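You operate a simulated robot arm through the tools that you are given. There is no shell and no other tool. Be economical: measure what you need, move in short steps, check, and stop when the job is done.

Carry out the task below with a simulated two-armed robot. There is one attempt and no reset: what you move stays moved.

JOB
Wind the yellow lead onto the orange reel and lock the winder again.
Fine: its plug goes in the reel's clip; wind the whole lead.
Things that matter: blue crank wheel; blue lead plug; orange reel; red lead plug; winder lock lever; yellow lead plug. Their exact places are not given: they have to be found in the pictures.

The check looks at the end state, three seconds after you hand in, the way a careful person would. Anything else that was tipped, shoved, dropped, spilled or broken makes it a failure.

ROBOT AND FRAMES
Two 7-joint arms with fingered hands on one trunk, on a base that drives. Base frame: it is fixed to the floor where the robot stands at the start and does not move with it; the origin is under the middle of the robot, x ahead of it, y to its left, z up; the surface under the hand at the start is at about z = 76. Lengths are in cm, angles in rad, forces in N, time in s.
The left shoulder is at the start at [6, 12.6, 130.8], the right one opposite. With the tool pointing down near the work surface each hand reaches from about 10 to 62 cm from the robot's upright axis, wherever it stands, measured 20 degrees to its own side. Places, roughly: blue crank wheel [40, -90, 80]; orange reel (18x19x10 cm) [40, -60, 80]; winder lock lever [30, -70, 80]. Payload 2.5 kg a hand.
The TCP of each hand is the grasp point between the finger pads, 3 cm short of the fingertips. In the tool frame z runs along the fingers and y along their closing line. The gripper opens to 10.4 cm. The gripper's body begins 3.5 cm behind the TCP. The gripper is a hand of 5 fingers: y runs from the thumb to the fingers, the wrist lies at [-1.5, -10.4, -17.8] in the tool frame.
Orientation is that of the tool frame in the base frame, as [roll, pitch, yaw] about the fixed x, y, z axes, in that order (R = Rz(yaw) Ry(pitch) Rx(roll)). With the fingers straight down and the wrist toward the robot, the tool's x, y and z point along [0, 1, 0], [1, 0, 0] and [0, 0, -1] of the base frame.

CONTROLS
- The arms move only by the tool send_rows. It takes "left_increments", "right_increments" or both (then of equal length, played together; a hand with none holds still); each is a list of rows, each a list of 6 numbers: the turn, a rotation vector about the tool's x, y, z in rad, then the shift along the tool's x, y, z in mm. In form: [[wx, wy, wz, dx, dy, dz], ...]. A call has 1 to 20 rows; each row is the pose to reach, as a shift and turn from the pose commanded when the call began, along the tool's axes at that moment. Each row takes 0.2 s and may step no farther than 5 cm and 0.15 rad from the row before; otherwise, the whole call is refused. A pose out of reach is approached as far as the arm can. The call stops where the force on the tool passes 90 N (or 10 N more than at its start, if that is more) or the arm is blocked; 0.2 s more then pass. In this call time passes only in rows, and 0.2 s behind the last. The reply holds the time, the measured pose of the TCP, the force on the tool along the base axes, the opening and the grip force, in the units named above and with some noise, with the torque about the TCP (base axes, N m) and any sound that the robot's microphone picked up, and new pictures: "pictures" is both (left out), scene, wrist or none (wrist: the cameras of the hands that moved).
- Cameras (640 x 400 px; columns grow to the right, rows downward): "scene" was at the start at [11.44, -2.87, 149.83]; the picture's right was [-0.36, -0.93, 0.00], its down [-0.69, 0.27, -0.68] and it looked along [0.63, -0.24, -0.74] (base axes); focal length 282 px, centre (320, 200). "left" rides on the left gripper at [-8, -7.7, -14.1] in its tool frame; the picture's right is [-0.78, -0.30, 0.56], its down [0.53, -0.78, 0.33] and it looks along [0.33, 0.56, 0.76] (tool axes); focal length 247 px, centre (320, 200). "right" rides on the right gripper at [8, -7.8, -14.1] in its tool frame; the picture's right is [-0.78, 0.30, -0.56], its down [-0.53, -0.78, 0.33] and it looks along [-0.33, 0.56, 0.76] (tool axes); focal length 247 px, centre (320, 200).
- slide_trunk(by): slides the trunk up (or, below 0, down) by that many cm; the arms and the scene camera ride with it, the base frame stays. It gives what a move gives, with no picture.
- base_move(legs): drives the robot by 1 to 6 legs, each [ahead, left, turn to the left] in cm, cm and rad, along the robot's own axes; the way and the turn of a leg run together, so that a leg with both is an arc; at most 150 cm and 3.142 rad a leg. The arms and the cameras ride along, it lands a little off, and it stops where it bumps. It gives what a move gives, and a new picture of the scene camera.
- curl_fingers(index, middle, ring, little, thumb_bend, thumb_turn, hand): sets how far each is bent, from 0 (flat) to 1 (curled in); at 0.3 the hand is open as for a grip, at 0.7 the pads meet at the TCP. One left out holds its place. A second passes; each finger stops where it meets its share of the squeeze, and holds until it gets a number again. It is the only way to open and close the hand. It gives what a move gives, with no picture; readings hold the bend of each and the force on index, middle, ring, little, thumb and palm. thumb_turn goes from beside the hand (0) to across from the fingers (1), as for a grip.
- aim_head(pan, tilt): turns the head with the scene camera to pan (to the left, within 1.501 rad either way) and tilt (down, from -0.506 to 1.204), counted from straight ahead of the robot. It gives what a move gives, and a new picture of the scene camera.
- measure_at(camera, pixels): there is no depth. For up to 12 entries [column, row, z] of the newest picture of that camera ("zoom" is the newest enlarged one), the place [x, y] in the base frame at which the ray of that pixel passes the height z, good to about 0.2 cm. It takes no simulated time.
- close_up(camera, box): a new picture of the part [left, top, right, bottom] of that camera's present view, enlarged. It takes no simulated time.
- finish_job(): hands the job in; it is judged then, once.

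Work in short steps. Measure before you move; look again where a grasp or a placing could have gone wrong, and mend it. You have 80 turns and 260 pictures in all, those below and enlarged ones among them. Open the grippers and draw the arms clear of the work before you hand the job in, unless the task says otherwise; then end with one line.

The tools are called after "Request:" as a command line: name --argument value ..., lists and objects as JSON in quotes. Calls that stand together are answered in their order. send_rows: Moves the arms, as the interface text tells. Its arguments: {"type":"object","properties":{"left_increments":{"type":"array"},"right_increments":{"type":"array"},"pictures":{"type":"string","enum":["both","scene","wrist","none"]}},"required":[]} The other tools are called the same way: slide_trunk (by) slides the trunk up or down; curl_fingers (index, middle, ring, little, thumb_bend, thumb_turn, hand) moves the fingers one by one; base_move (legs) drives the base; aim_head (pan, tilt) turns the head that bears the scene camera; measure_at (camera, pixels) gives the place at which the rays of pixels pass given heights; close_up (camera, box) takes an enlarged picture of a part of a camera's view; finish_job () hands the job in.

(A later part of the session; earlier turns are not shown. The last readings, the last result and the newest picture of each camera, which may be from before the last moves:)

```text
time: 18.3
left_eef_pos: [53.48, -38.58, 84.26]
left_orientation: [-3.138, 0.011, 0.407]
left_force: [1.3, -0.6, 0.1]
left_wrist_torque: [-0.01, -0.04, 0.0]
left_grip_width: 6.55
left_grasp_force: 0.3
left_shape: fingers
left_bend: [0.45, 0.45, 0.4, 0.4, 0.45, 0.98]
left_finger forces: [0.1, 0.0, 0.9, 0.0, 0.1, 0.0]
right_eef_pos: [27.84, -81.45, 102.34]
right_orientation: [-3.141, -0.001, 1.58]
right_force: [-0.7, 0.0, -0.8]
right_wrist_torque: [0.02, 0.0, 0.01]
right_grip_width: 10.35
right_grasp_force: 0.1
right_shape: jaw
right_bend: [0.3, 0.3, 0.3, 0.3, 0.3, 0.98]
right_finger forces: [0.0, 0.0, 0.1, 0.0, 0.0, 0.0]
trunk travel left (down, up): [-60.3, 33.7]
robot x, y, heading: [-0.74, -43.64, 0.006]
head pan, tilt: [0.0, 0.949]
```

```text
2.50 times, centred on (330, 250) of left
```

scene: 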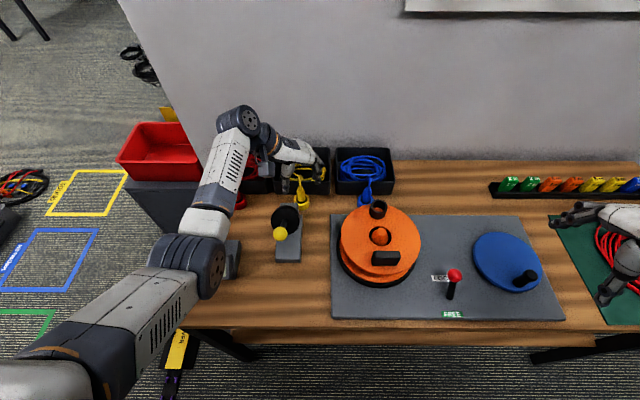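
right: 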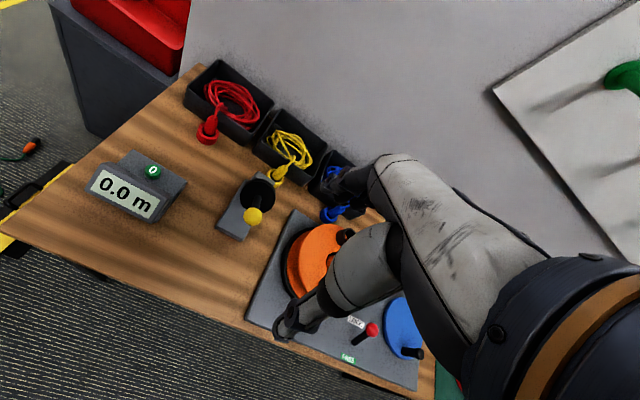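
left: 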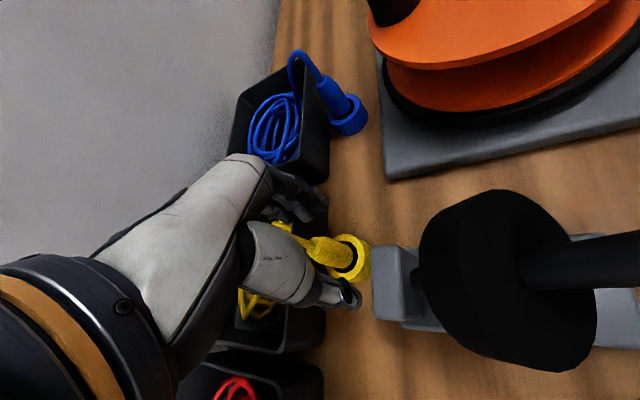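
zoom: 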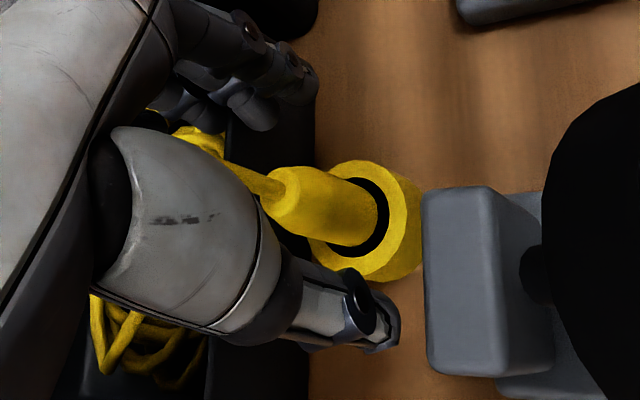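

Aligned. I close index, middle and thumb on the plug, leaving the others as they are.

Request:
curl_fingers --hand "left" --index 0.75 --middle 0.75 --thumb_bend 0.75

Request:
close_up --camera "left" --box '[240, 170, 420, 330]'

Request:
close_up --camera "scene" --box '[250, 140, 340, 230]'

```text
time: 19.3
left_eef_pos: [53.51, -38.57, 84.36]
left_orientation: [-3.14, 0.009, 0.407]
left_force: [1.5, 0.3, -0.3]
left_wrist_torque: [-0.01, -0.04, 0.0]
left_grip_width: 0.39
left_grasp_force: 10.9
left_shape: fingers
left_bend: [0.74, 0.73, 0.39, 0.4, 0.68, 0.94]
left_finger forces: [4.5, 6.5, 1.3, 0.0, 10.1, 0.1]
right_eef_pos: [27.91, -81.43, 102.25]
right_orientation: [-3.141, -0.001, 1.581]
right_force: [0.8, -0.6, 0.5]
right_wrist_torque: [-0.03, -0.02, 0.0]
right_grip_width: 10.35
right_grasp_force: 0.1
right_shape: jaw
right_bend: [0.3, 0.3, 0.3, 0.3, 0.3, 0.98]
right_finger forces: [0.1, 0.0, 0.0, 0.1, 0.0, 0.1]
trunk travel left (down, up): [-60.3, 33.7]
robot x, y, heading: [-0.95, -43.92, 0.009]
head pan, tilt: [0.0, 0.949]
```

```text
2.50 times, centred on (330, 250) of left
```

zoom: 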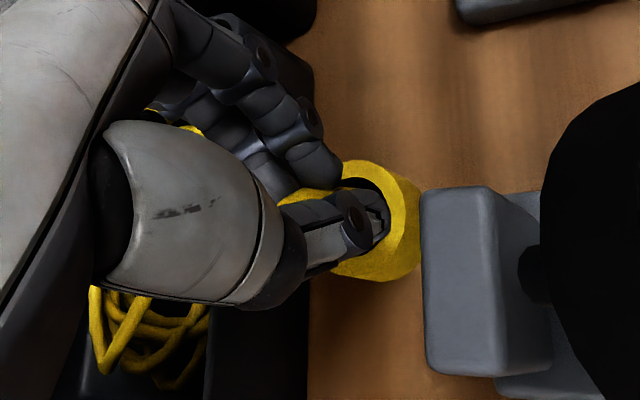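

```text
4.44 times, centred on (295, 185) of scene
```

zoom: 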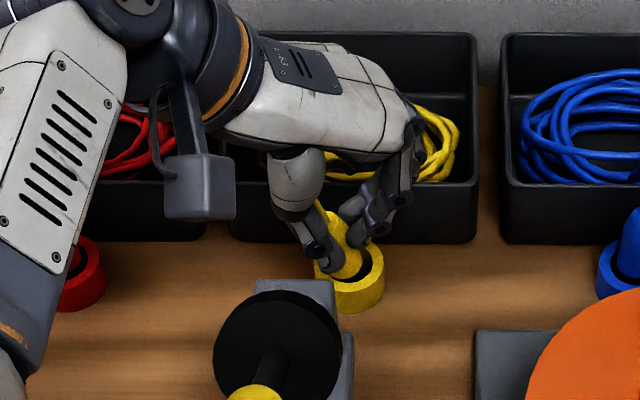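

Contact on index, middle and thumb (10 N). I squeeze more and try a short lift.

Request:
curl_fingers --hand "left" --index 0.9 --middle 0.9 --thumb_bend 0.9

Request:
send_rows --left_increments '[[0, 0, 0, 0, 0, -15], [0, 0, 0, 0, 0, -30]]' --pictures "wrist"

Request:
close_up --camera "left" --box '[240, 170, 420, 330]'

Request:
close_up --camera "scene" --box '[250, 140, 340, 230]'

```text
time: 20.3
left_eef_pos: [53.43, -38.44, 84.28]
left_orientation: [-3.137, 0.01, 0.406]
left_force: [1.0, 0.0, 1.3]
left_wrist_torque: [-0.04, -0.04, 0.03]
left_grip_width: 0.02
left_grasp_force: 1.1
left_shape: fingers
left_bend: [0.89, 0.9, 0.4, 0.4, 0.81, 0.97]
left_finger forces: [0.1, 0.0, 1.2, 0.0, 0.0, 0.0]
right_eef_pos: [27.95, -81.31, 102.28]
right_orientation: [3.141, 0.0, 1.58]
right_force: [-0.1, 0.3, -0.5]
right_wrist_torque: [-0.01, 0.01, -0.02]
right_grip_width: 10.36
right_grasp_force: 0.1
right_shape: jaw
right_bend: [0.3, 0.3, 0.3, 0.3, 0.3, 0.98]
right_finger forces: [0.0, 0.0, 0.1, 0.0, 0.0, 0.0]
trunk travel left (down, up): [-60.3, 33.7]
robot x, y, heading: [-0.61, -43.83, 0.008]
head pan, tilt: [0.0, 0.949]
```

```text
time: 20.9
left_eef_pos: [53.54, -38.43, 87.09]
left_orientation: [-3.135, 0.009, 0.408]
left_force: [-1.4, -0.3, -0.5]
left_wrist_torque: [0.0, 0.01, 0.03]
left_grip_width: 0.01
left_grasp_force: 0.1
left_shape: fingers
left_bend: [0.89, 0.9, 0.4, 0.4, 0.81, 0.97]
left_finger forces: [0.0, 0.0, 0.0, 0.0, 0.0, 0.0]
right_eef_pos: [27.91, -81.42, 102.37]
right_orientation: [3.141, -0.001, 1.58]
right_force: [-0.6, -0.8, 0.1]
right_wrist_torque: [0.01, 0.0, 0.0]
right_grip_width: 10.36
right_grasp_force: 0.0
right_shape: jaw
right_bend: [0.3, 0.3, 0.3, 0.3, 0.3, 0.98]
right_finger forces: [0.2, 0.0, 0.0, 0.1, 0.0, 0.1]
trunk travel left (down, up): [-60.3, 33.7]
robot x, y, heading: [-0.83, -44.14, 0.008]
head pan, tilt: [0.0, 0.949]
```

left: 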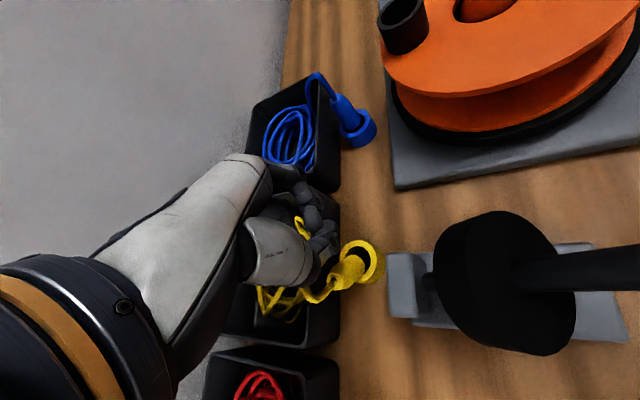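

```text
2.50 times, centred on (330, 250) of left
```

zoom: 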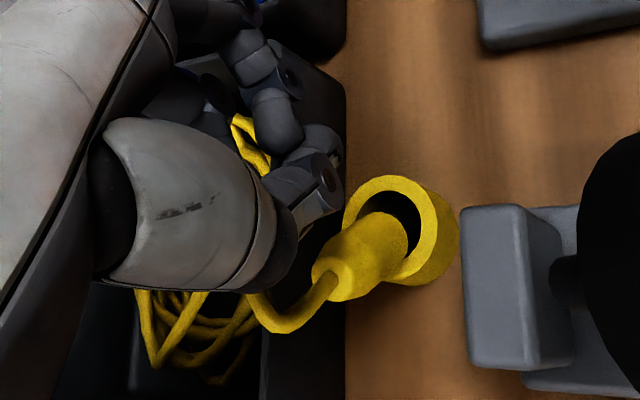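

```text
4.44 times, centred on (295, 185) of scene
```

zoom: 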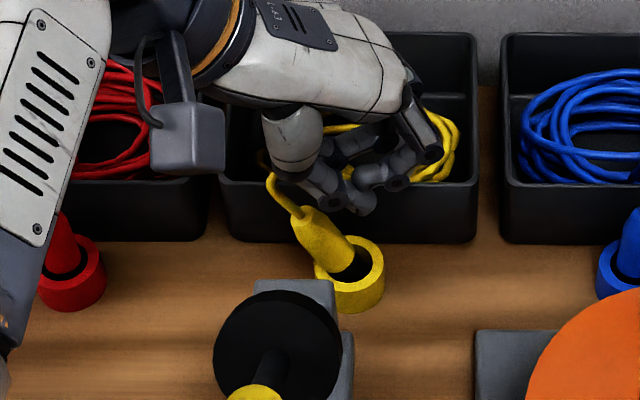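

The plug slipped out and now leans left in its cup; it lay toward the index side of the grip. I open the hand and raise a little, then measure the plug.

Request:
curl_fingers --hand "left" --index 0.4 --middle 0.4 --thumb_bend 0.3

Request:
send_rows --left_increments '[[0, 0, 0, 0, 0, -20], [0, 0, 0, 0, 0, -40]]' --pictures "both"

Request:
close_up --camera "scene" --box '[260, 150, 340, 220]'

Request:
close_up --camera "left" --box '[240, 170, 420, 330]'

```text
time: 21.9
left_eef_pos: [53.49, -38.43, 87.21]
left_orientation: [-3.138, 0.01, 0.407]
left_force: [-0.2, -0.5, -0.1]
left_wrist_torque: [-0.03, -0.02, -0.03]
left_grip_width: 8.98
left_grasp_force: 0.0
left_shape: fingers
left_bend: [0.4, 0.4, 0.4, 0.4, 0.3, 0.97]
left_finger forces: [0.0, 0.0, 0.1, 0.0, 0.0, 0.1]
right_eef_pos: [27.95, -81.39, 102.31]
right_orientation: [3.141, 0.0, 1.579]
right_force: [-0.3, 0.4, 0.7]
right_wrist_torque: [-0.01, -0.01, -0.02]
right_grip_width: 10.38
right_grasp_force: 0.0
right_shape: jaw
right_bend: [0.3, 0.3, 0.3, 0.3, 0.3, 0.98]
right_finger forces: [0.0, 0.1, 0.0, 0.0, 0.0, 0.0]
trunk travel left (down, up): [-60.3, 33.7]
robot x, y, heading: [-0.82, -43.96, 0.007]
head pan, tilt: [0.0, 0.949]
```

```text
time: 22.5
left_eef_pos: [53.55, -38.38, 91.22]
left_orientation: [-3.137, 0.011, 0.408]
left_force: [1.0, -0.2, 0.5]
left_wrist_torque: [0.03, -0.05, 0.03]
left_grip_width: 9.02
left_grasp_force: 0.1
left_shape: fingers
left_bend: [0.4, 0.4, 0.4, 0.4, 0.3, 0.97]
left_finger forces: [0.0, 0.0, 0.1, 0.0, 0.0, 0.0]
right_eef_pos: [27.72, -81.43, 102.23]
right_orientation: [-3.141, -0.001, 1.579]
right_force: [-0.2, 0.1, -1.0]
right_wrist_torque: [0.01, 0.01, 0.0]
right_grip_width: 10.36
right_grasp_force: 0.1
right_shape: jaw
right_bend: [0.3, 0.3, 0.3, 0.3, 0.3, 0.98]
right_finger forces: [0.1, 0.1, 0.0, 0.0, 0.1, 0.0]
trunk travel left (down, up): [-60.3, 33.7]
robot x, y, heading: [-0.66, -43.78, 0.011]
head pan, tilt: [0.0, 0.949]
```

scene: 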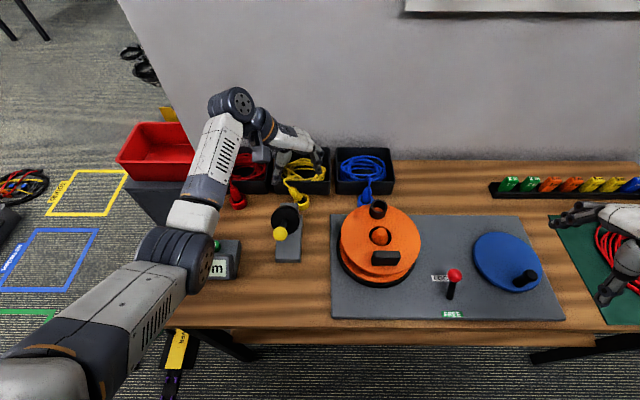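
left: 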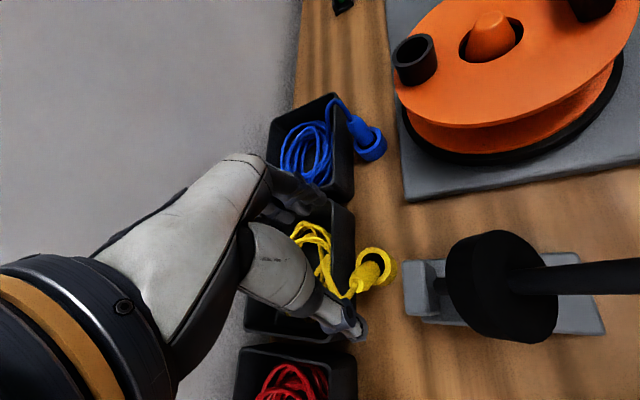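

```text
5.71 times, centred on (300, 185) of scene
```

zoom: 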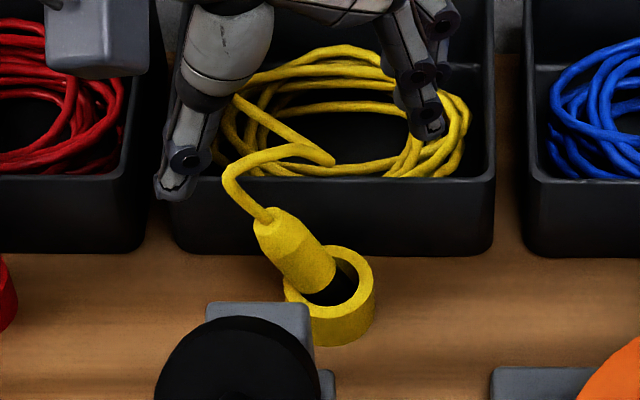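

```text
2.50 times, centred on (330, 250) of left
```

zoom: 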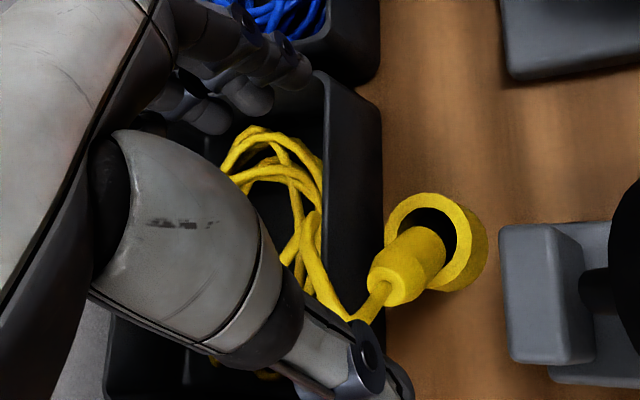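

Measure plug top and mid body in both cameras to triangulate.

Request:
measure_at --camera "scene" --pixels '[[290.4, 188.2, 81], [290.4, 188.2, 84], [295.6, 193.8, 80], [295.6, 193.8, 83]]'

Request:
measure_at --camera "left" --pixels '[[354.8, 286.8, 81], [354.8, 286.8, 84], [366.8, 274.8, 80], [366.8, 274.8, 83]]'

```text
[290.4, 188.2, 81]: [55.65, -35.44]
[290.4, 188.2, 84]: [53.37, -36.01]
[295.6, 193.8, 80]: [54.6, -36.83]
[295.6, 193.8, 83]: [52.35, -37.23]
```

```text
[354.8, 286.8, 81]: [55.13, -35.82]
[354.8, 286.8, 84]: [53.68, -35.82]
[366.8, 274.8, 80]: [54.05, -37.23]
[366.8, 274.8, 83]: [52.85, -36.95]
```

Plug leans toward +y: mid ≈ [53.4,-37,81.6], top ≈ [54.2,-35.8,83]. The first grip was too high, on the cone. I curl ring/little out of the way, yaw to 0 so the thumb pushes the plug upright, and come lower.

Request:
curl_fingers --hand "left" --index 0.38 --middle 0.38 --ring 1.0 --little 1.0 --thumb_bend 0.33

Request:
send_rows --left_increments '[[0, 0, 0.13, 1, -3, 15], [0, 0, 0.26, 2, -5, 30], [0, 0, 0.4, 3, -8, 45]]' --pictures "both"

Request:
close_up --camera "left" --box '[240, 150, 440, 330]'

Request:
close_up --camera "scene" --box '[260, 150, 340, 220]'

```text
time: 23.5
left_eef_pos: [53.45, -38.44, 91.27]
left_orientation: [-3.138, 0.01, 0.407]
left_force: [1.0, 0.4, 0.2]
left_wrist_torque: [0.01, -0.01, -0.03]
left_grip_width: 8.96
left_grasp_force: 0.2
left_shape: fingers
left_bend: [0.38, 0.38, 1.0, 1.0, 0.33, 0.97]
left_finger forces: [0.0, 0.0, 0.0, 0.0, 0.0, 0.0]
right_eef_pos: [27.95, -81.44, 102.28]
right_orientation: [-3.141, -0.001, 1.579]
right_force: [0.5, 0.4, -0.1]
right_wrist_torque: [-0.02, 0.0, 0.04]
right_grip_width: 10.37
right_grasp_force: 0.0
right_shape: jaw
right_bend: [0.3, 0.3, 0.3, 0.3, 0.3, 0.98]
right_finger forces: [0.1, 0.1, 0.1, 0.1, 0.0, 0.0]
trunk travel left (down, up): [-60.3, 33.7]
robot x, y, heading: [-0.71, -43.88, 0.007]
head pan, tilt: [0.0, 0.949]
```

```text
time: 24.3
left_eef_pos: [53.62, -37.65, 86.71]
left_orientation: [3.141, 0.009, 0.006]
left_force: [-0.7, 0.0, -0.5]
left_wrist_torque: [-0.01, 0.04, -0.02]
left_grip_width: 8.99
left_grasp_force: 0.0
left_shape: fingers
left_bend: [0.38, 0.38, 1.0, 1.0, 0.33, 0.97]
left_finger forces: [0.0, 0.0, 0.1, 0.1, 0.0, 0.0]
right_eef_pos: [28.0, -81.32, 102.28]
right_orientation: [-3.141, 0.0, 1.58]
right_force: [0.2, 0.0, 0.2]
right_wrist_torque: [0.0, 0.01, 0.02]
right_grip_width: 10.35
right_grasp_force: 0.1
right_shape: jaw
right_bend: [0.3, 0.3, 0.3, 0.3, 0.3, 0.98]
right_finger forces: [0.0, 0.0, 0.0, 0.1, 0.0, 0.0]
trunk travel left (down, up): [-60.3, 33.7]
robot x, y, heading: [-0.99, -43.75, 0.008]
head pan, tilt: [0.0, 0.949]
```

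scene: 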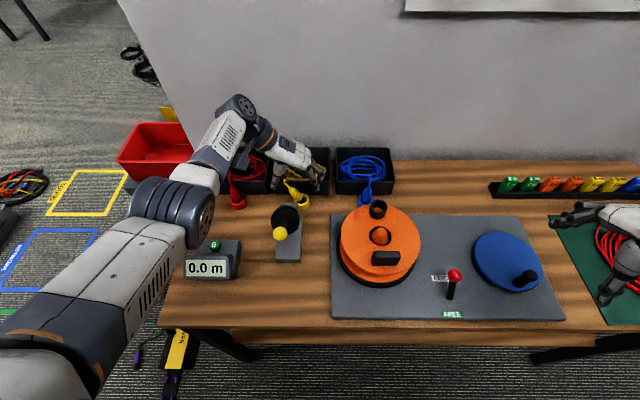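
left: 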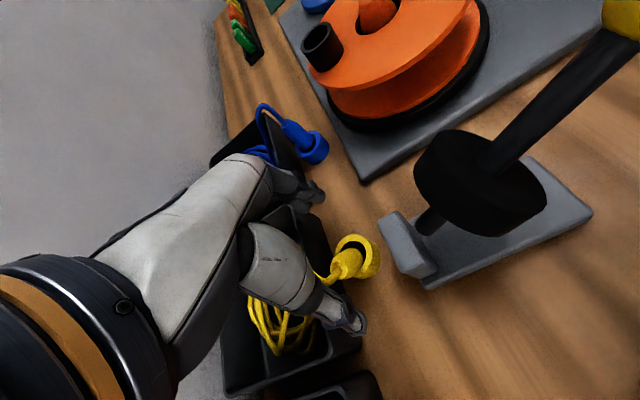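

```text
2.22 times, centred on (340, 240) of left
```

zoom: 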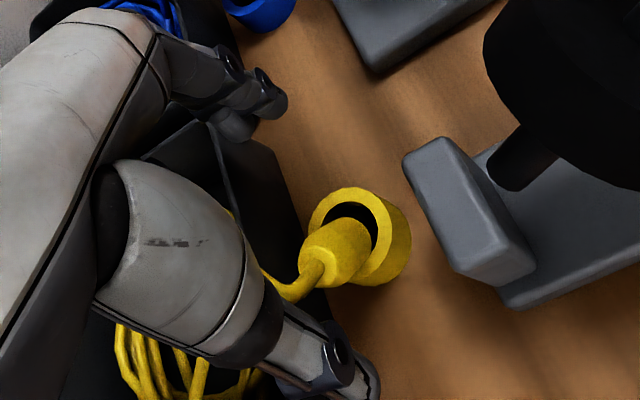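

```text
5.71 times, centred on (300, 185) of scene
```

zoom: 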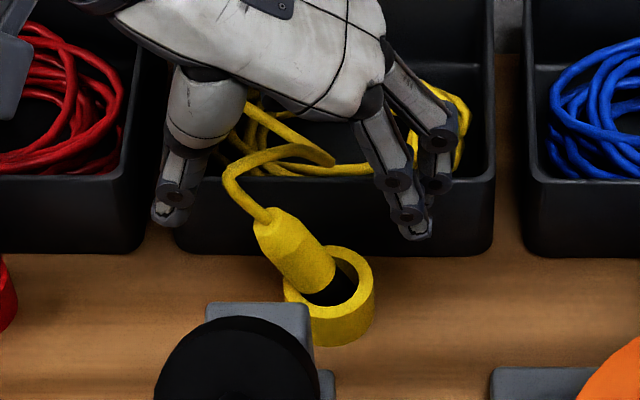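

Geometry looks good: thumb left of plug, index/middle right of it. I descend to TCP z ≈ 82.2.

Request:
send_rows --left_increments '[[0, 0, 0, -2, 0, 15], [0, 0, 0, -3, 0, 30], [0, 0, 0, -4, 0, 45]]' --pictures "none"

Request:
close_up --camera "left" --box '[240, 150, 440, 330]'

Request:
close_up --camera "scene" --box '[260, 150, 340, 220]'

```text
time: 25.1
left_eef_pos: [52.35, -37.59, 82.5]
left_orientation: [-3.141, 0.01, 0.006]
left_force: [-0.7, -1.4, 0.1]
left_wrist_torque: [-0.01, 0.02, 0.03]
left_grip_width: 8.97
left_grasp_force: 0.0
left_shape: fingers
left_bend: [0.38, 0.38, 1.0, 1.0, 0.33, 0.97]
left_finger forces: [0.0, 0.1, 0.0, 0.0, 0.1, 0.0]
left hand out of reach, approached as far as the arm can: row 2, 3
right_eef_pos: [27.95, -81.4, 102.22]
right_orientation: [-3.14, 0.0, 1.58]
right_force: [-0.5, 0.1, -0.3]
right_wrist_torque: [-0.01, 0.02, 0.01]
right_grip_width: 10.37
right_grasp_force: 0.0
right_shape: jaw
right_bend: [0.3, 0.3, 0.3, 0.3, 0.3, 0.98]
right_finger forces: [0.0, 0.1, 0.0, 0.0, 0.1, 0.0]
trunk travel left (down, up): [-60.3, 33.7]
robot x, y, heading: [-1.33, -43.67, 0.008]
head pan, tilt: [0.0, 0.949]
```

```text
2.22 times, centred on (340, 240) of left
```

zoom: 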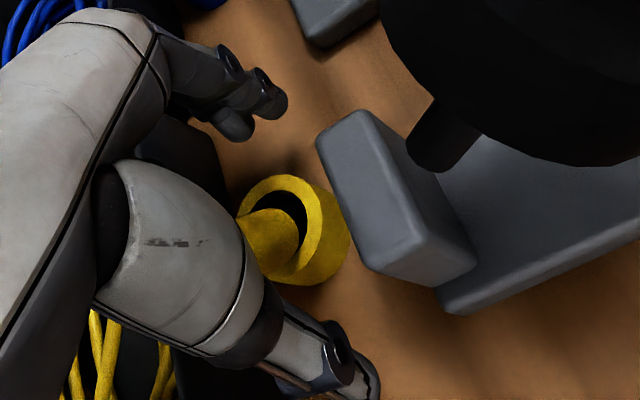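

```text
5.71 times, centred on (300, 185) of scene
```

zoom: 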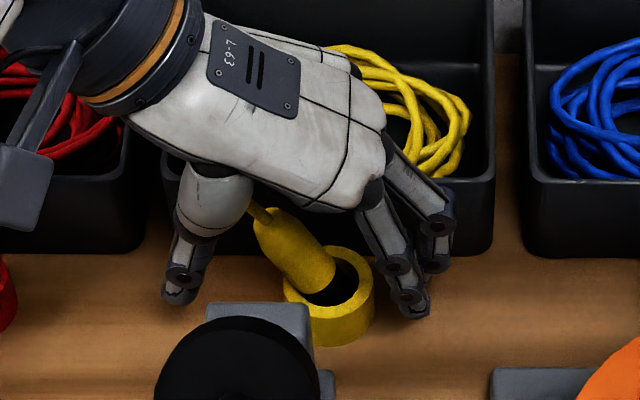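

Arm is at its reach limit (x 52.35, wanted ≈53.4). I drive the base ahead 1.3 cm, which carries the hand along.

Request:
base_move --legs '[[1.4, 0, 0]]'

Request:
close_up --camera "left" --box '[240, 150, 440, 330]'

Request:
close_up --camera "scene" --box '[260, 150, 340, 220]'

```text
time: 25.9
left_eef_pos: [53.72, -37.63, 82.47]
left_orientation: [3.141, 0.013, 0.006]
left_force: [0.1, 0.0, 0.2]
left_wrist_torque: [-0.01, 0.01, 0.0]
left_grip_width: 8.95
left_grasp_force: 0.0
left_shape: fingers
left_bend: [0.38, 0.38, 1.0, 1.0, 0.33, 0.97]
left_finger forces: [0.0, 0.0, 0.0, 0.1, 0.0, 0.0]
right_eef_pos: [29.37, -81.33, 102.34]
right_orientation: [-3.139, -0.001, 1.579]
right_force: [-0.2, 0.0, 0.5]
right_wrist_torque: [-0.02, 0.03, 0.01]
right_grip_width: 10.38
right_grasp_force: 0.1
right_shape: jaw
right_bend: [0.3, 0.3, 0.3, 0.3, 0.3, 0.98]
right_finger forces: [0.1, 0.1, 0.1, 0.1, 0.0, 0.0]
trunk travel left (down, up): [-60.3, 33.7]
robot x, y, heading: [0.51, -43.66, 0.008]
head pan, tilt: [0.0, 0.949]
```

scene: 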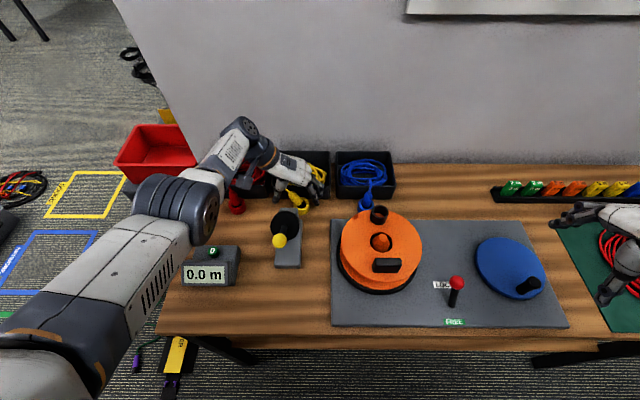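

```text
2.22 times, centred on (340, 240) of left
```

zoom: 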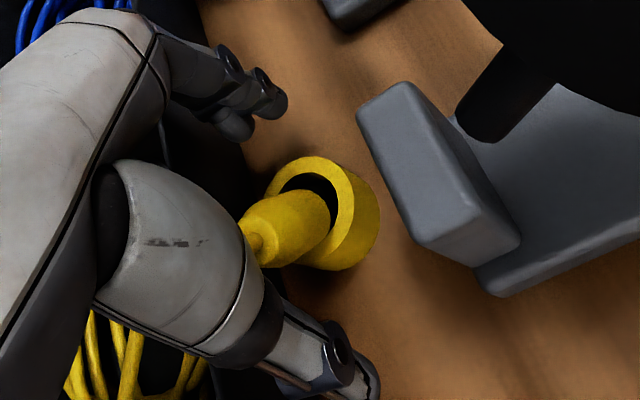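

```text
5.71 times, centred on (300, 185) of scene
```

zoom: 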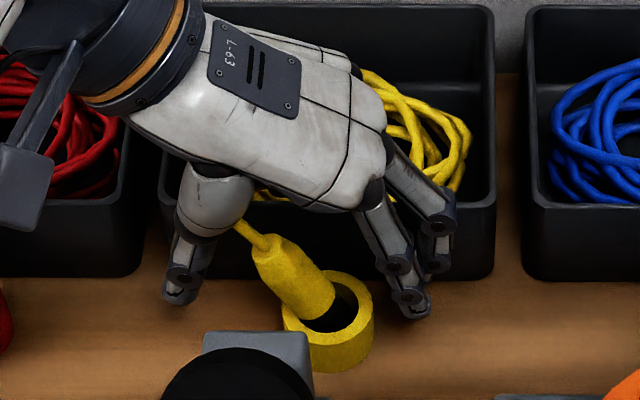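

Plug mid lies ≈0.3 cm nearer, 0.8 cm lower than the TCP. I lower 6 mm, shift slightly, then close index, middle and thumb evenly.

Request:
send_rows --left_increments '[[0, 0, 0, -4, -2, 6]]' --pictures "none"

Request:
curl_fingers --hand "left" --index 0.62 --middle 0.62 --thumb_bend 0.6

Request:
close_up --camera "left" --box '[240, 150, 440, 330]'

Request:
close_up --camera "scene" --box '[260, 150, 340, 220]'

```text
time: 26.3
left_eef_pos: [53.41, -37.27, 81.81]
left_orientation: [-3.14, 0.011, 0.006]
left_force: [0.5, -0.7, -0.1]
left_wrist_torque: [0.02, 0.0, -0.02]
left_grip_width: 8.97
left_grasp_force: 0.1
left_shape: fingers
left_bend: [0.38, 0.38, 1.0, 1.0, 0.33, 0.97]
left_finger forces: [0.1, 0.0, 0.0, 0.0, 0.1, 0.1]
right_eef_pos: [29.39, -81.34, 102.29]
right_orientation: [-3.14, 0.0, 1.58]
right_force: [-0.5, -1.0, -0.6]
right_wrist_torque: [0.01, -0.02, 0.01]
right_grip_width: 10.37
right_grasp_force: 0.0
right_shape: jaw
right_bend: [0.3, 0.3, 0.3, 0.3, 0.3, 0.98]
right_finger forces: [0.0, 0.0, 0.0, 0.0, 0.1, 0.0]
trunk travel left (down, up): [-60.3, 33.7]
robot x, y, heading: [0.49, -43.8, 0.008]
head pan, tilt: [0.0, 0.949]
```

```text
time: 27.3
left_eef_pos: [53.35, -37.45, 81.92]
left_orientation: [3.141, 0.012, 0.009]
left_force: [1.9, -6.8, 2.6]
left_wrist_torque: [-0.37, -0.08, -0.02]
left_grip_width: 2.42
left_grasp_force: 4.1
left_shape: fingers
left_bend: [0.62, 0.55, 1.0, 1.0, 0.6, 0.97]
left_finger forces: [0.1, 8.5, 0.0, 0.0, 0.0, 0.0]
right_eef_pos: [29.26, -81.42, 102.16]
right_orientation: [3.141, 0.001, 1.58]
right_force: [0.8, 0.6, -0.3]
right_wrist_torque: [-0.03, 0.03, 0.01]
right_grip_width: 10.37
right_grasp_force: 0.1
right_shape: jaw
right_bend: [0.3, 0.3, 0.3, 0.3, 0.3, 0.98]
right_finger forces: [0.1, 0.1, 0.1, 0.0, 0.0, 0.2]
trunk travel left (down, up): [-60.3, 33.7]
robot x, y, heading: [0.67, -43.54, 0.012]
head pan, tilt: [0.0, 0.949]
```

```text
2.22 times, centred on (340, 240) of left
```

zoom: 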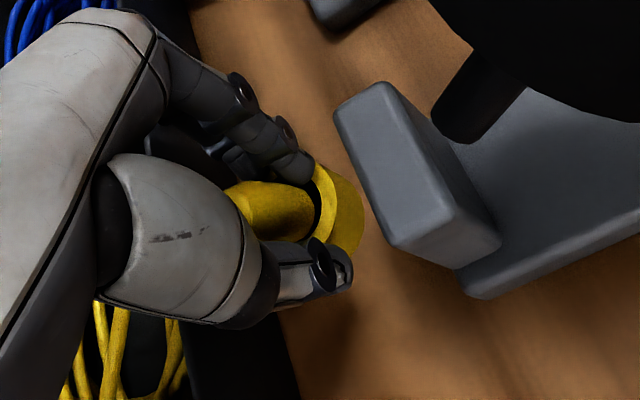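

```text
5.71 times, centred on (300, 185) of scene
```

zoom: 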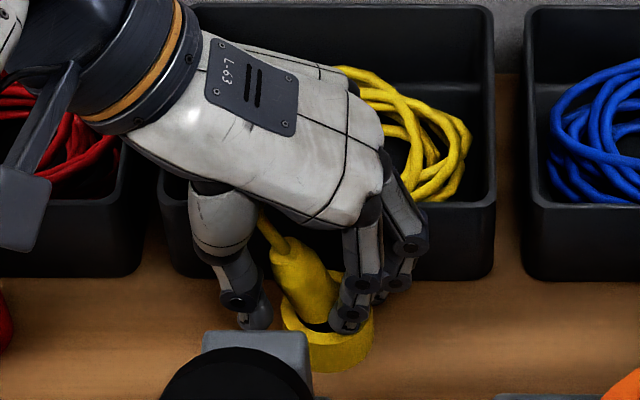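

Middle finger is on the plug; I close thumb and index on it too.

Request:
curl_fingers --hand "left" --index 0.72 --middle 0.66 --thumb_bend 0.72

Request:
close_up --camera "left" --box '[240, 150, 440, 330]'

Request:
close_up --camera "scene" --box '[260, 150, 340, 220]'

```text
time: 28.3
left_eef_pos: [53.45, -37.5, 81.84]
left_orientation: [3.14, 0.011, 0.007]
left_force: [0.5, -10.7, 4.9]
left_wrist_torque: [-0.49, -0.03, -0.05]
left_grip_width: 0.01
left_grasp_force: 7.6
left_shape: fingers
left_bend: [0.71, 0.55, 1.0, 1.0, 0.71, 0.97]
left_finger forces: [3.2, 9.7, 0.0, 0.0, 0.8, 0.0]
right_eef_pos: [29.4, -81.41, 102.35]
right_orientation: [3.141, 0.0, 1.579]
right_force: [0.5, 0.1, -0.4]
right_wrist_torque: [0.0, -0.02, 0.02]
right_grip_width: 10.37
right_grasp_force: 0.0
right_shape: jaw
right_bend: [0.3, 0.3, 0.3, 0.3, 0.3, 0.98]
right_finger forces: [0.0, 0.1, 0.1, 0.0, 0.0, 0.1]
trunk travel left (down, up): [-60.3, 33.7]
robot x, y, heading: [1.06, -43.57, 0.01]
head pan, tilt: [0.0, 0.949]
```

```text
2.22 times, centred on (340, 240) of left
```

zoom: 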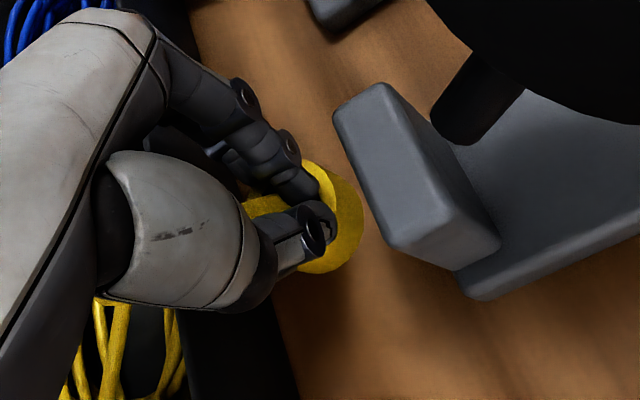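

```text
5.71 times, centred on (300, 185) of scene
```

zoom: 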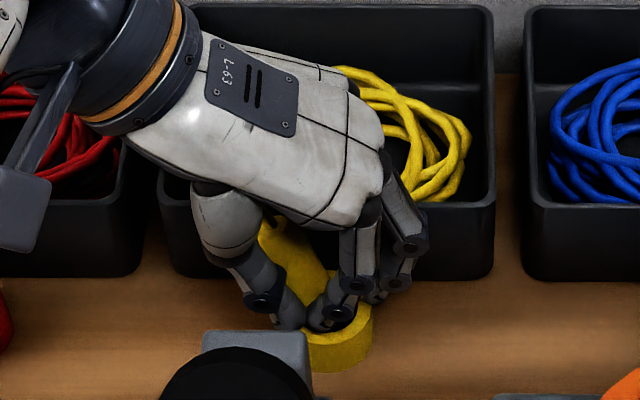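

Thumb and index closed in front of (near side of) the plug, only the middle touches it. I reopen slightly, shift 7 mm away (+x), and look.

Request:
curl_fingers --hand "left" --index 0.48 --middle 0.48 --thumb_bend 0.45

Request:
send_rows --left_increments '[[0, 0, 0, 7, 0, 0]]' --pictures "none"

Request:
close_up --camera "left" --box '[240, 150, 440, 330]'

Request:
close_up --camera "scene" --box '[260, 150, 340, 220]'

```text
time: 29.3
left_eef_pos: [53.33, -37.38, 81.74]
left_orientation: [3.14, 0.011, 0.007]
left_force: [-0.3, -0.2, -0.7]
left_wrist_torque: [0.02, 0.0, 0.02]
left_grip_width: 6.06
left_grasp_force: 0.1
left_shape: fingers
left_bend: [0.48, 0.48, 1.0, 1.0, 0.45, 0.97]
left_finger forces: [0.0, 0.0, 0.0, 0.0, 0.0, 0.0]
right_eef_pos: [29.32, -81.36, 102.2]
right_orientation: [-3.141, 0.0, 1.58]
right_force: [-0.1, 0.1, -0.3]
right_wrist_torque: [0.02, 0.02, 0.04]
right_grip_width: 10.36
right_grasp_force: 0.0
right_shape: jaw
right_bend: [0.3, 0.3, 0.3, 0.3, 0.3, 0.98]
right_finger forces: [0.0, 0.0, 0.0, 0.0, 0.0, 0.0]
trunk travel left (down, up): [-60.3, 33.7]
robot x, y, heading: [0.6, -43.57, 0.011]
head pan, tilt: [0.0, 0.949]
```

```text
time: 29.7
left_eef_pos: [53.45, -37.33, 81.93]
left_orientation: [3.141, 0.014, 0.006]
left_force: [-0.4, -0.4, 0.2]
left_wrist_torque: [0.01, 0.0, 0.0]
left_grip_width: 6.06
left_grasp_force: 0.3
left_shape: fingers
left_bend: [0.48, 0.48, 1.0, 1.0, 0.45, 0.97]
left_finger forces: [0.0, 0.1, 0.0, 0.1, 0.1, 0.0]
left hand out of reach, approached as far as the arm can: row 1
right_eef_pos: [29.4, -81.52, 102.27]
right_orientation: [3.142, 0.002, 1.58]
right_force: [0.6, -0.5, -0.8]
right_wrist_torque: [-0.02, 0.01, 0.0]
right_grip_width: 10.39
right_grasp_force: 0.1
right_shape: jaw
right_bend: [0.3, 0.3, 0.3, 0.3, 0.3, 0.98]
right_finger forces: [0.0, 0.0, 0.0, 0.0, 0.1, 0.0]
trunk travel left (down, up): [-60.3, 33.7]
robot x, y, heading: [0.65, -43.73, 0.01]
head pan, tilt: [0.0, 0.949]
```

```text
2.22 times, centred on (340, 240) of left
```

zoom: 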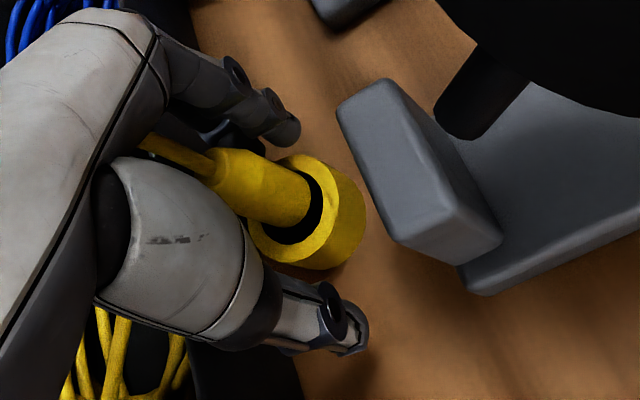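

```text
5.71 times, centred on (300, 185) of scene
```

zoom: 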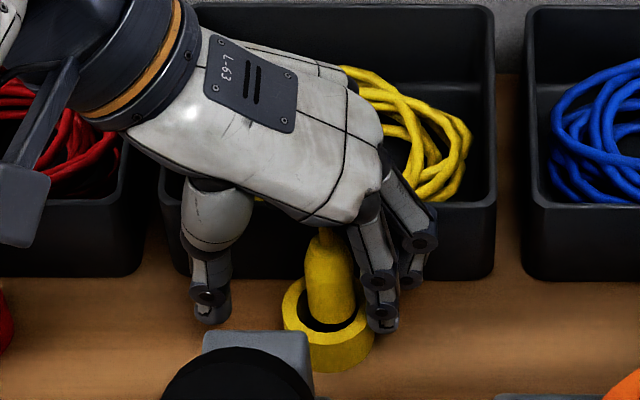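

Plug now stands nearly upright. Relative to the TCP it is ~0.3 cm toward me and ~0.4 cm toward the fingers; I shift accordingly and close.

Request:
send_rows --left_increments '[[0, 0, 0, -10, 5, 1]]' --pictures "none"

Request:
curl_fingers --hand "left" --index 0.62 --middle 0.62 --thumb_bend 0.62

Request:
close_up --camera "left" --box '[240, 150, 440, 330]'

Request:
close_up --camera "scene" --box '[260, 150, 340, 220]'

```text
time: 30.1
left_eef_pos: [52.43, -37.8, 81.8]
left_orientation: [3.141, 0.01, 0.006]
left_force: [0.8, 0.0, 0.1]
left_wrist_torque: [-0.03, 0.02, -0.02]
left_grip_width: 6.07
left_grasp_force: 0.1
left_shape: fingers
left_bend: [0.48, 0.48, 1.0, 1.0, 0.45, 0.97]
left_finger forces: [0.0, 0.1, 0.0, 0.0, 0.0, 0.0]
right_eef_pos: [29.43, -81.48, 102.26]
right_orientation: [3.141, 0.0, 1.579]
right_force: [0.2, -0.1, 0.8]
right_wrist_torque: [0.03, 0.02, 0.01]
right_grip_width: 10.38
right_grasp_force: 0.0
right_shape: jaw
right_bend: [0.3, 0.3, 0.3, 0.3, 0.3, 0.98]
right_finger forces: [0.1, 0.1, 0.0, 0.0, 0.0, 0.1]
trunk travel left (down, up): [-60.3, 33.7]
robot x, y, heading: [0.08, -43.79, 0.001]
head pan, tilt: [0.0, 0.949]
```

```text
time: 31.1
left_eef_pos: [52.41, -37.89, 81.92]
left_orientation: [-3.141, 0.013, 0.006]
left_force: [-0.2, -0.2, 0.2]
left_wrist_torque: [0.02, 0.02, 0.02]
left_grip_width: 2.15
left_grasp_force: 0.0
left_shape: fingers
left_bend: [0.62, 0.62, 1.0, 1.0, 0.62, 0.97]
left_finger forces: [0.1, 0.1, 0.1, 0.1, 0.0, 0.0]
right_eef_pos: [29.22, -81.3, 102.27]
right_orientation: [-3.141, 0.0, 1.58]
right_force: [-0.3, 0.1, -0.5]
right_wrist_torque: [0.0, 0.0, 0.03]
right_grip_width: 10.38
right_grasp_force: 0.0
right_shape: jaw
right_bend: [0.3, 0.3, 0.3, 0.3, 0.3, 0.98]
right_finger forces: [0.0, 0.0, 0.0, 0.1, 0.0, 0.0]
trunk travel left (down, up): [-60.3, 33.7]
robot x, y, heading: [0.52, -43.78, 0.012]
head pan, tilt: [0.0, 0.949]
```

```text
2.22 times, centred on (340, 240) of left
```

zoom: 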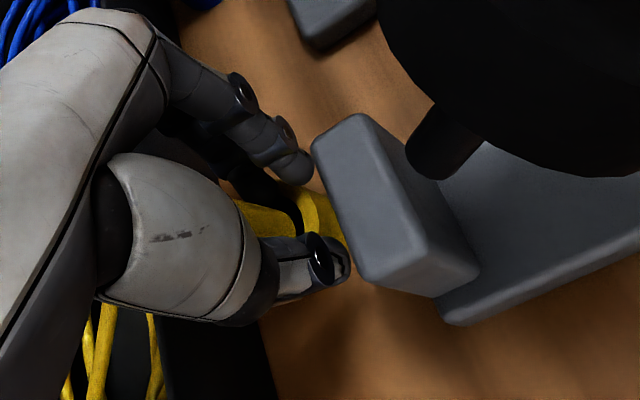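

```text
5.71 times, centred on (300, 185) of scene
```

zoom: 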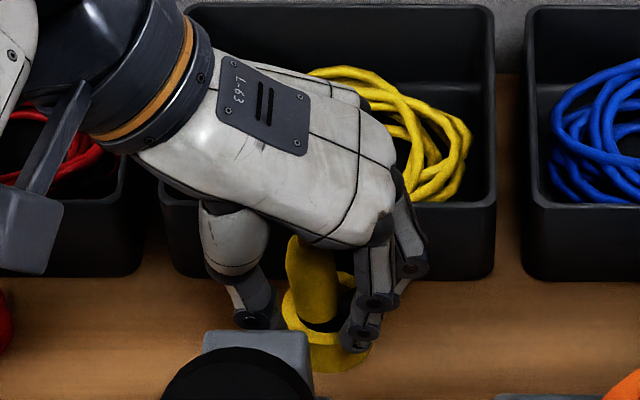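

I overshot nearer (x 52.4); I open and go +8 mm back, then close again.

Request:
curl_fingers --hand "left" --index 0.48 --middle 0.48 --thumb_bend 0.48

Request:
send_rows --left_increments '[[0, 0, 0, 9, 0, 2]]' --pictures "none"

Request:
close_up --camera "left" --box '[240, 150, 440, 330]'

Request:
curl_fingers --hand "left" --index 0.6 --middle 0.6 --thumb_bend 0.6

Request:
close_up --camera "left" --box '[240, 150, 440, 330]'

Request:
close_up --camera "scene" --box '[260, 150, 340, 220]'

```text
time: 32.1
left_eef_pos: [52.45, -37.9, 81.82]
left_orientation: [-3.141, 0.012, 0.008]
left_force: [0.2, 1.0, 0.5]
left_wrist_torque: [-0.03, -0.01, 0.0]
left_grip_width: 5.68
left_grasp_force: 0.1
left_shape: fingers
left_bend: [0.48, 0.48, 1.0, 1.0, 0.48, 0.97]
left_finger forces: [0.0, 0.0, 0.0, 0.1, 0.0, 0.1]
right_eef_pos: [29.42, -81.34, 102.23]
right_orientation: [-3.141, -0.001, 1.581]
right_force: [0.2, 0.3, -0.3]
right_wrist_torque: [0.0, 0.03, 0.0]
right_grip_width: 10.41
right_grasp_force: 0.1
right_shape: jaw
right_bend: [0.3, 0.3, 0.3, 0.3, 0.3, 0.98]
right_finger forces: [0.0, 0.0, 0.0, 0.0, 0.0, 0.1]
trunk travel left (down, up): [-60.3, 33.7]
robot x, y, heading: [0.76, -43.58, 0.014]
head pan, tilt: [0.0, 0.949]
```

```text
time: 32.5
left_eef_pos: [53.3, -37.73, 81.61]
left_orientation: [-3.141, 0.013, 0.007]
left_force: [-0.3, -0.8, -0.3]
left_wrist_torque: [0.01, -0.03, 0.03]
left_grip_width: 5.65
left_grasp_force: 0.1
left_shape: fingers
left_bend: [0.48, 0.48, 1.0, 1.0, 0.48, 0.97]
left_finger forces: [0.0, 0.1, 0.0, 0.0, 0.0, 0.1]
right_eef_pos: [29.45, -81.35, 102.26]
right_orientation: [-3.14, 0.001, 1.579]
right_force: [0.1, -0.1, 0.0]
right_wrist_torque: [0.0, 0.03, 0.02]
right_grip_width: 10.35
right_grasp_force: 0.1
right_shape: jaw
right_bend: [0.3, 0.3, 0.3, 0.3, 0.3, 0.98]
right_finger forces: [0.0, 0.0, 0.1, 0.0, 0.0, 0.0]
trunk travel left (down, up): [-60.3, 33.7]
robot x, y, heading: [0.39, -43.69, 0.01]
head pan, tilt: [0.0, 0.949]
```

```text
2.22 times, centred on (340, 240) of left
```

zoom: 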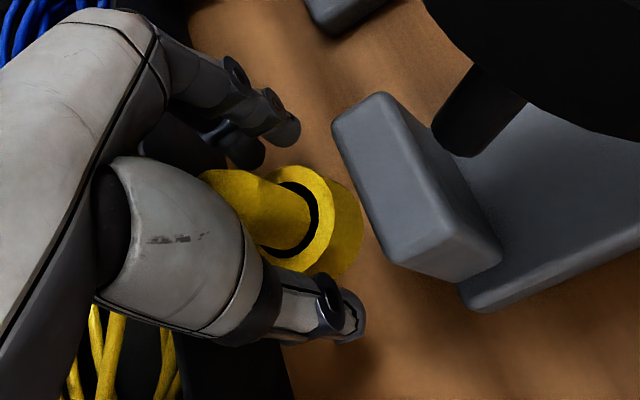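

```text
time: 33.5
left_eef_pos: [53.3, -38.1, 81.71]
left_orientation: [3.14, 0.009, 0.009]
left_force: [-0.2, -4.2, 4.8]
left_wrist_torque: [-0.21, -0.02, -0.02]
left_grip_width: 2.65
left_grasp_force: 2.9
left_shape: fingers
left_bend: [0.6, 0.56, 1.0, 1.0, 0.6, 0.97]
left_finger forces: [0.0, 6.3, 0.0, 0.0, 0.0, 0.0]
right_eef_pos: [29.27, -81.43, 102.21]
right_orientation: [-3.141, 0.001, 1.58]
right_force: [-0.5, -0.4, -0.5]
right_wrist_torque: [-0.01, -0.01, -0.03]
right_grip_width: 10.36
right_grasp_force: 0.0
right_shape: jaw
right_bend: [0.3, 0.3, 0.3, 0.3, 0.3, 0.98]
right_finger forces: [0.0, 0.0, 0.0, 0.0, 0.0, 0.0]
trunk travel left (down, up): [-60.3, 33.7]
robot x, y, heading: [0.63, -43.66, 0.01]
head pan, tilt: [0.0, 0.949]
```

```text
2.22 times, centred on (340, 240) of left
```

zoom: 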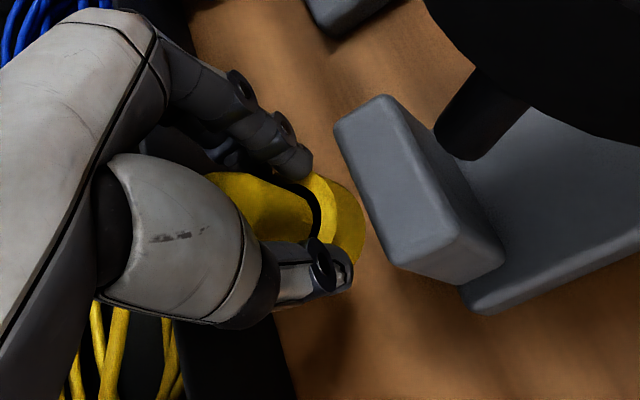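

```text
5.71 times, centred on (300, 185) of scene
```

zoom: 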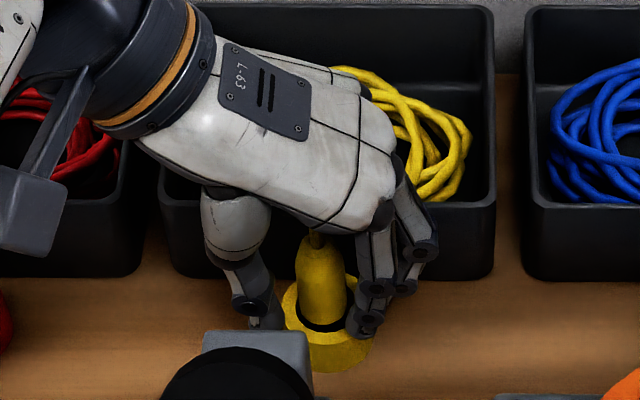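

Middle fingertip is pressing on the cup, so I'm a little low. I open slightly, raise 9 mm and +3 mm x, and close again.

Request:
curl_fingers --hand "left" --index 0.5 --middle 0.5 --thumb_bend 0.5

Request:
send_rows --left_increments '[[0, 0, 0, 4, 3, -9]]' --pictures "none"

Request:
curl_fingers --hand "left" --index 0.66 --middle 0.66 --thumb_bend 0.66

Request:
close_up --camera "left" --box '[240, 150, 440, 330]'

Request:
close_up --camera "scene" --box '[260, 150, 340, 220]'

```text
time: 34.5
left_eef_pos: [53.26, -37.91, 81.62]
left_orientation: [3.141, 0.012, 0.008]
left_force: [0.1, -0.4, 0.4]
left_wrist_torque: [-0.02, 0.0, -0.02]
left_grip_width: 5.17
left_grasp_force: 0.1
left_shape: fingers
left_bend: [0.5, 0.5, 1.0, 1.0, 0.5, 0.97]
left_finger forces: [0.0, 0.1, 0.0, 0.1, 0.0, 0.0]
right_eef_pos: [29.48, -81.4, 102.35]
right_orientation: [-3.14, 0.0, 1.579]
right_force: [0.3, -0.5, 0.0]
right_wrist_torque: [0.05, 0.02, 0.01]
right_grip_width: 10.4
right_grasp_force: 0.0
right_shape: jaw
right_bend: [0.3, 0.3, 0.3, 0.3, 0.3, 0.98]
right_finger forces: [0.0, 0.0, 0.1, 0.0, 0.0, 0.1]
trunk travel left (down, up): [-60.3, 33.7]
robot x, y, heading: [0.97, -43.51, 0.008]
head pan, tilt: [0.0, 0.949]
```

```text
time: 34.9
left_eef_pos: [53.85, -38.21, 82.56]
left_orientation: [-3.141, 0.013, 0.008]
left_force: [0.0, -0.7, 0.4]
left_wrist_torque: [0.02, -0.01, 0.02]
left_grip_width: 5.15
left_grasp_force: 0.0
left_shape: fingers
left_bend: [0.5, 0.5, 1.0, 1.0, 0.5, 0.97]
left_finger forces: [0.0, 0.0, 0.1, 0.0, 0.0, 0.0]
right_eef_pos: [29.29, -81.32, 102.29]
right_orientation: [3.141, -0.001, 1.58]
right_force: [-0.5, 0.1, -0.3]
right_wrist_torque: [0.01, -0.01, -0.01]
right_grip_width: 10.36
right_grasp_force: 0.0
right_shape: jaw
right_bend: [0.3, 0.3, 0.3, 0.3, 0.3, 0.98]
right_finger forces: [0.1, 0.0, 0.0, 0.0, 0.0, 0.1]
trunk travel left (down, up): [-60.3, 33.7]
robot x, y, heading: [0.76, -43.97, 0.01]
head pan, tilt: [0.0, 0.949]
```

```text
time: 35.9
left_eef_pos: [53.72, -38.12, 82.52]
left_orientation: [3.141, 0.01, 0.007]
left_force: [0.3, -0.4, -0.3]
left_wrist_torque: [-0.01, -0.01, -0.04]
left_grip_width: 1.49
left_grasp_force: 1.5
left_shape: fingers
left_bend: [0.65, 0.65, 1.0, 1.0, 0.64, 0.97]
left_finger forces: [0.7, 0.9, 0.0, 0.0, 1.5, 0.1]
right_eef_pos: [29.4, -81.37, 102.36]
right_orientation: [-3.141, 0.002, 1.58]
right_force: [-0.1, 0.4, 0.1]
right_wrist_torque: [-0.01, 0.01, -0.01]
right_grip_width: 10.4
right_grasp_force: 0.1
right_shape: jaw
right_bend: [0.3, 0.3, 0.3, 0.3, 0.3, 0.98]
right_finger forces: [0.1, 0.0, 0.0, 0.0, 0.0, 0.0]
trunk travel left (down, up): [-60.3, 33.7]
robot x, y, heading: [0.45, -44.08, 0.006]
head pan, tilt: [0.0, 0.949]
```

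```text
2.22 times, centred on (340, 240) of left
```

zoom: 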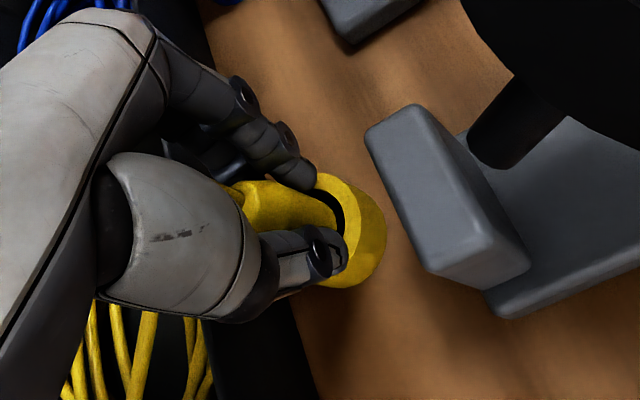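

```text
5.71 times, centred on (300, 185) of scene
```

zoom: 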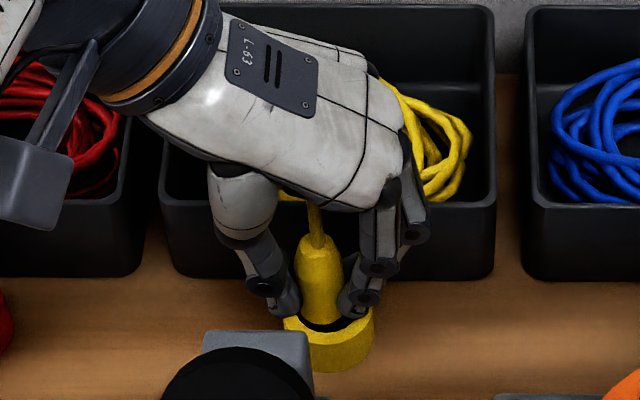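

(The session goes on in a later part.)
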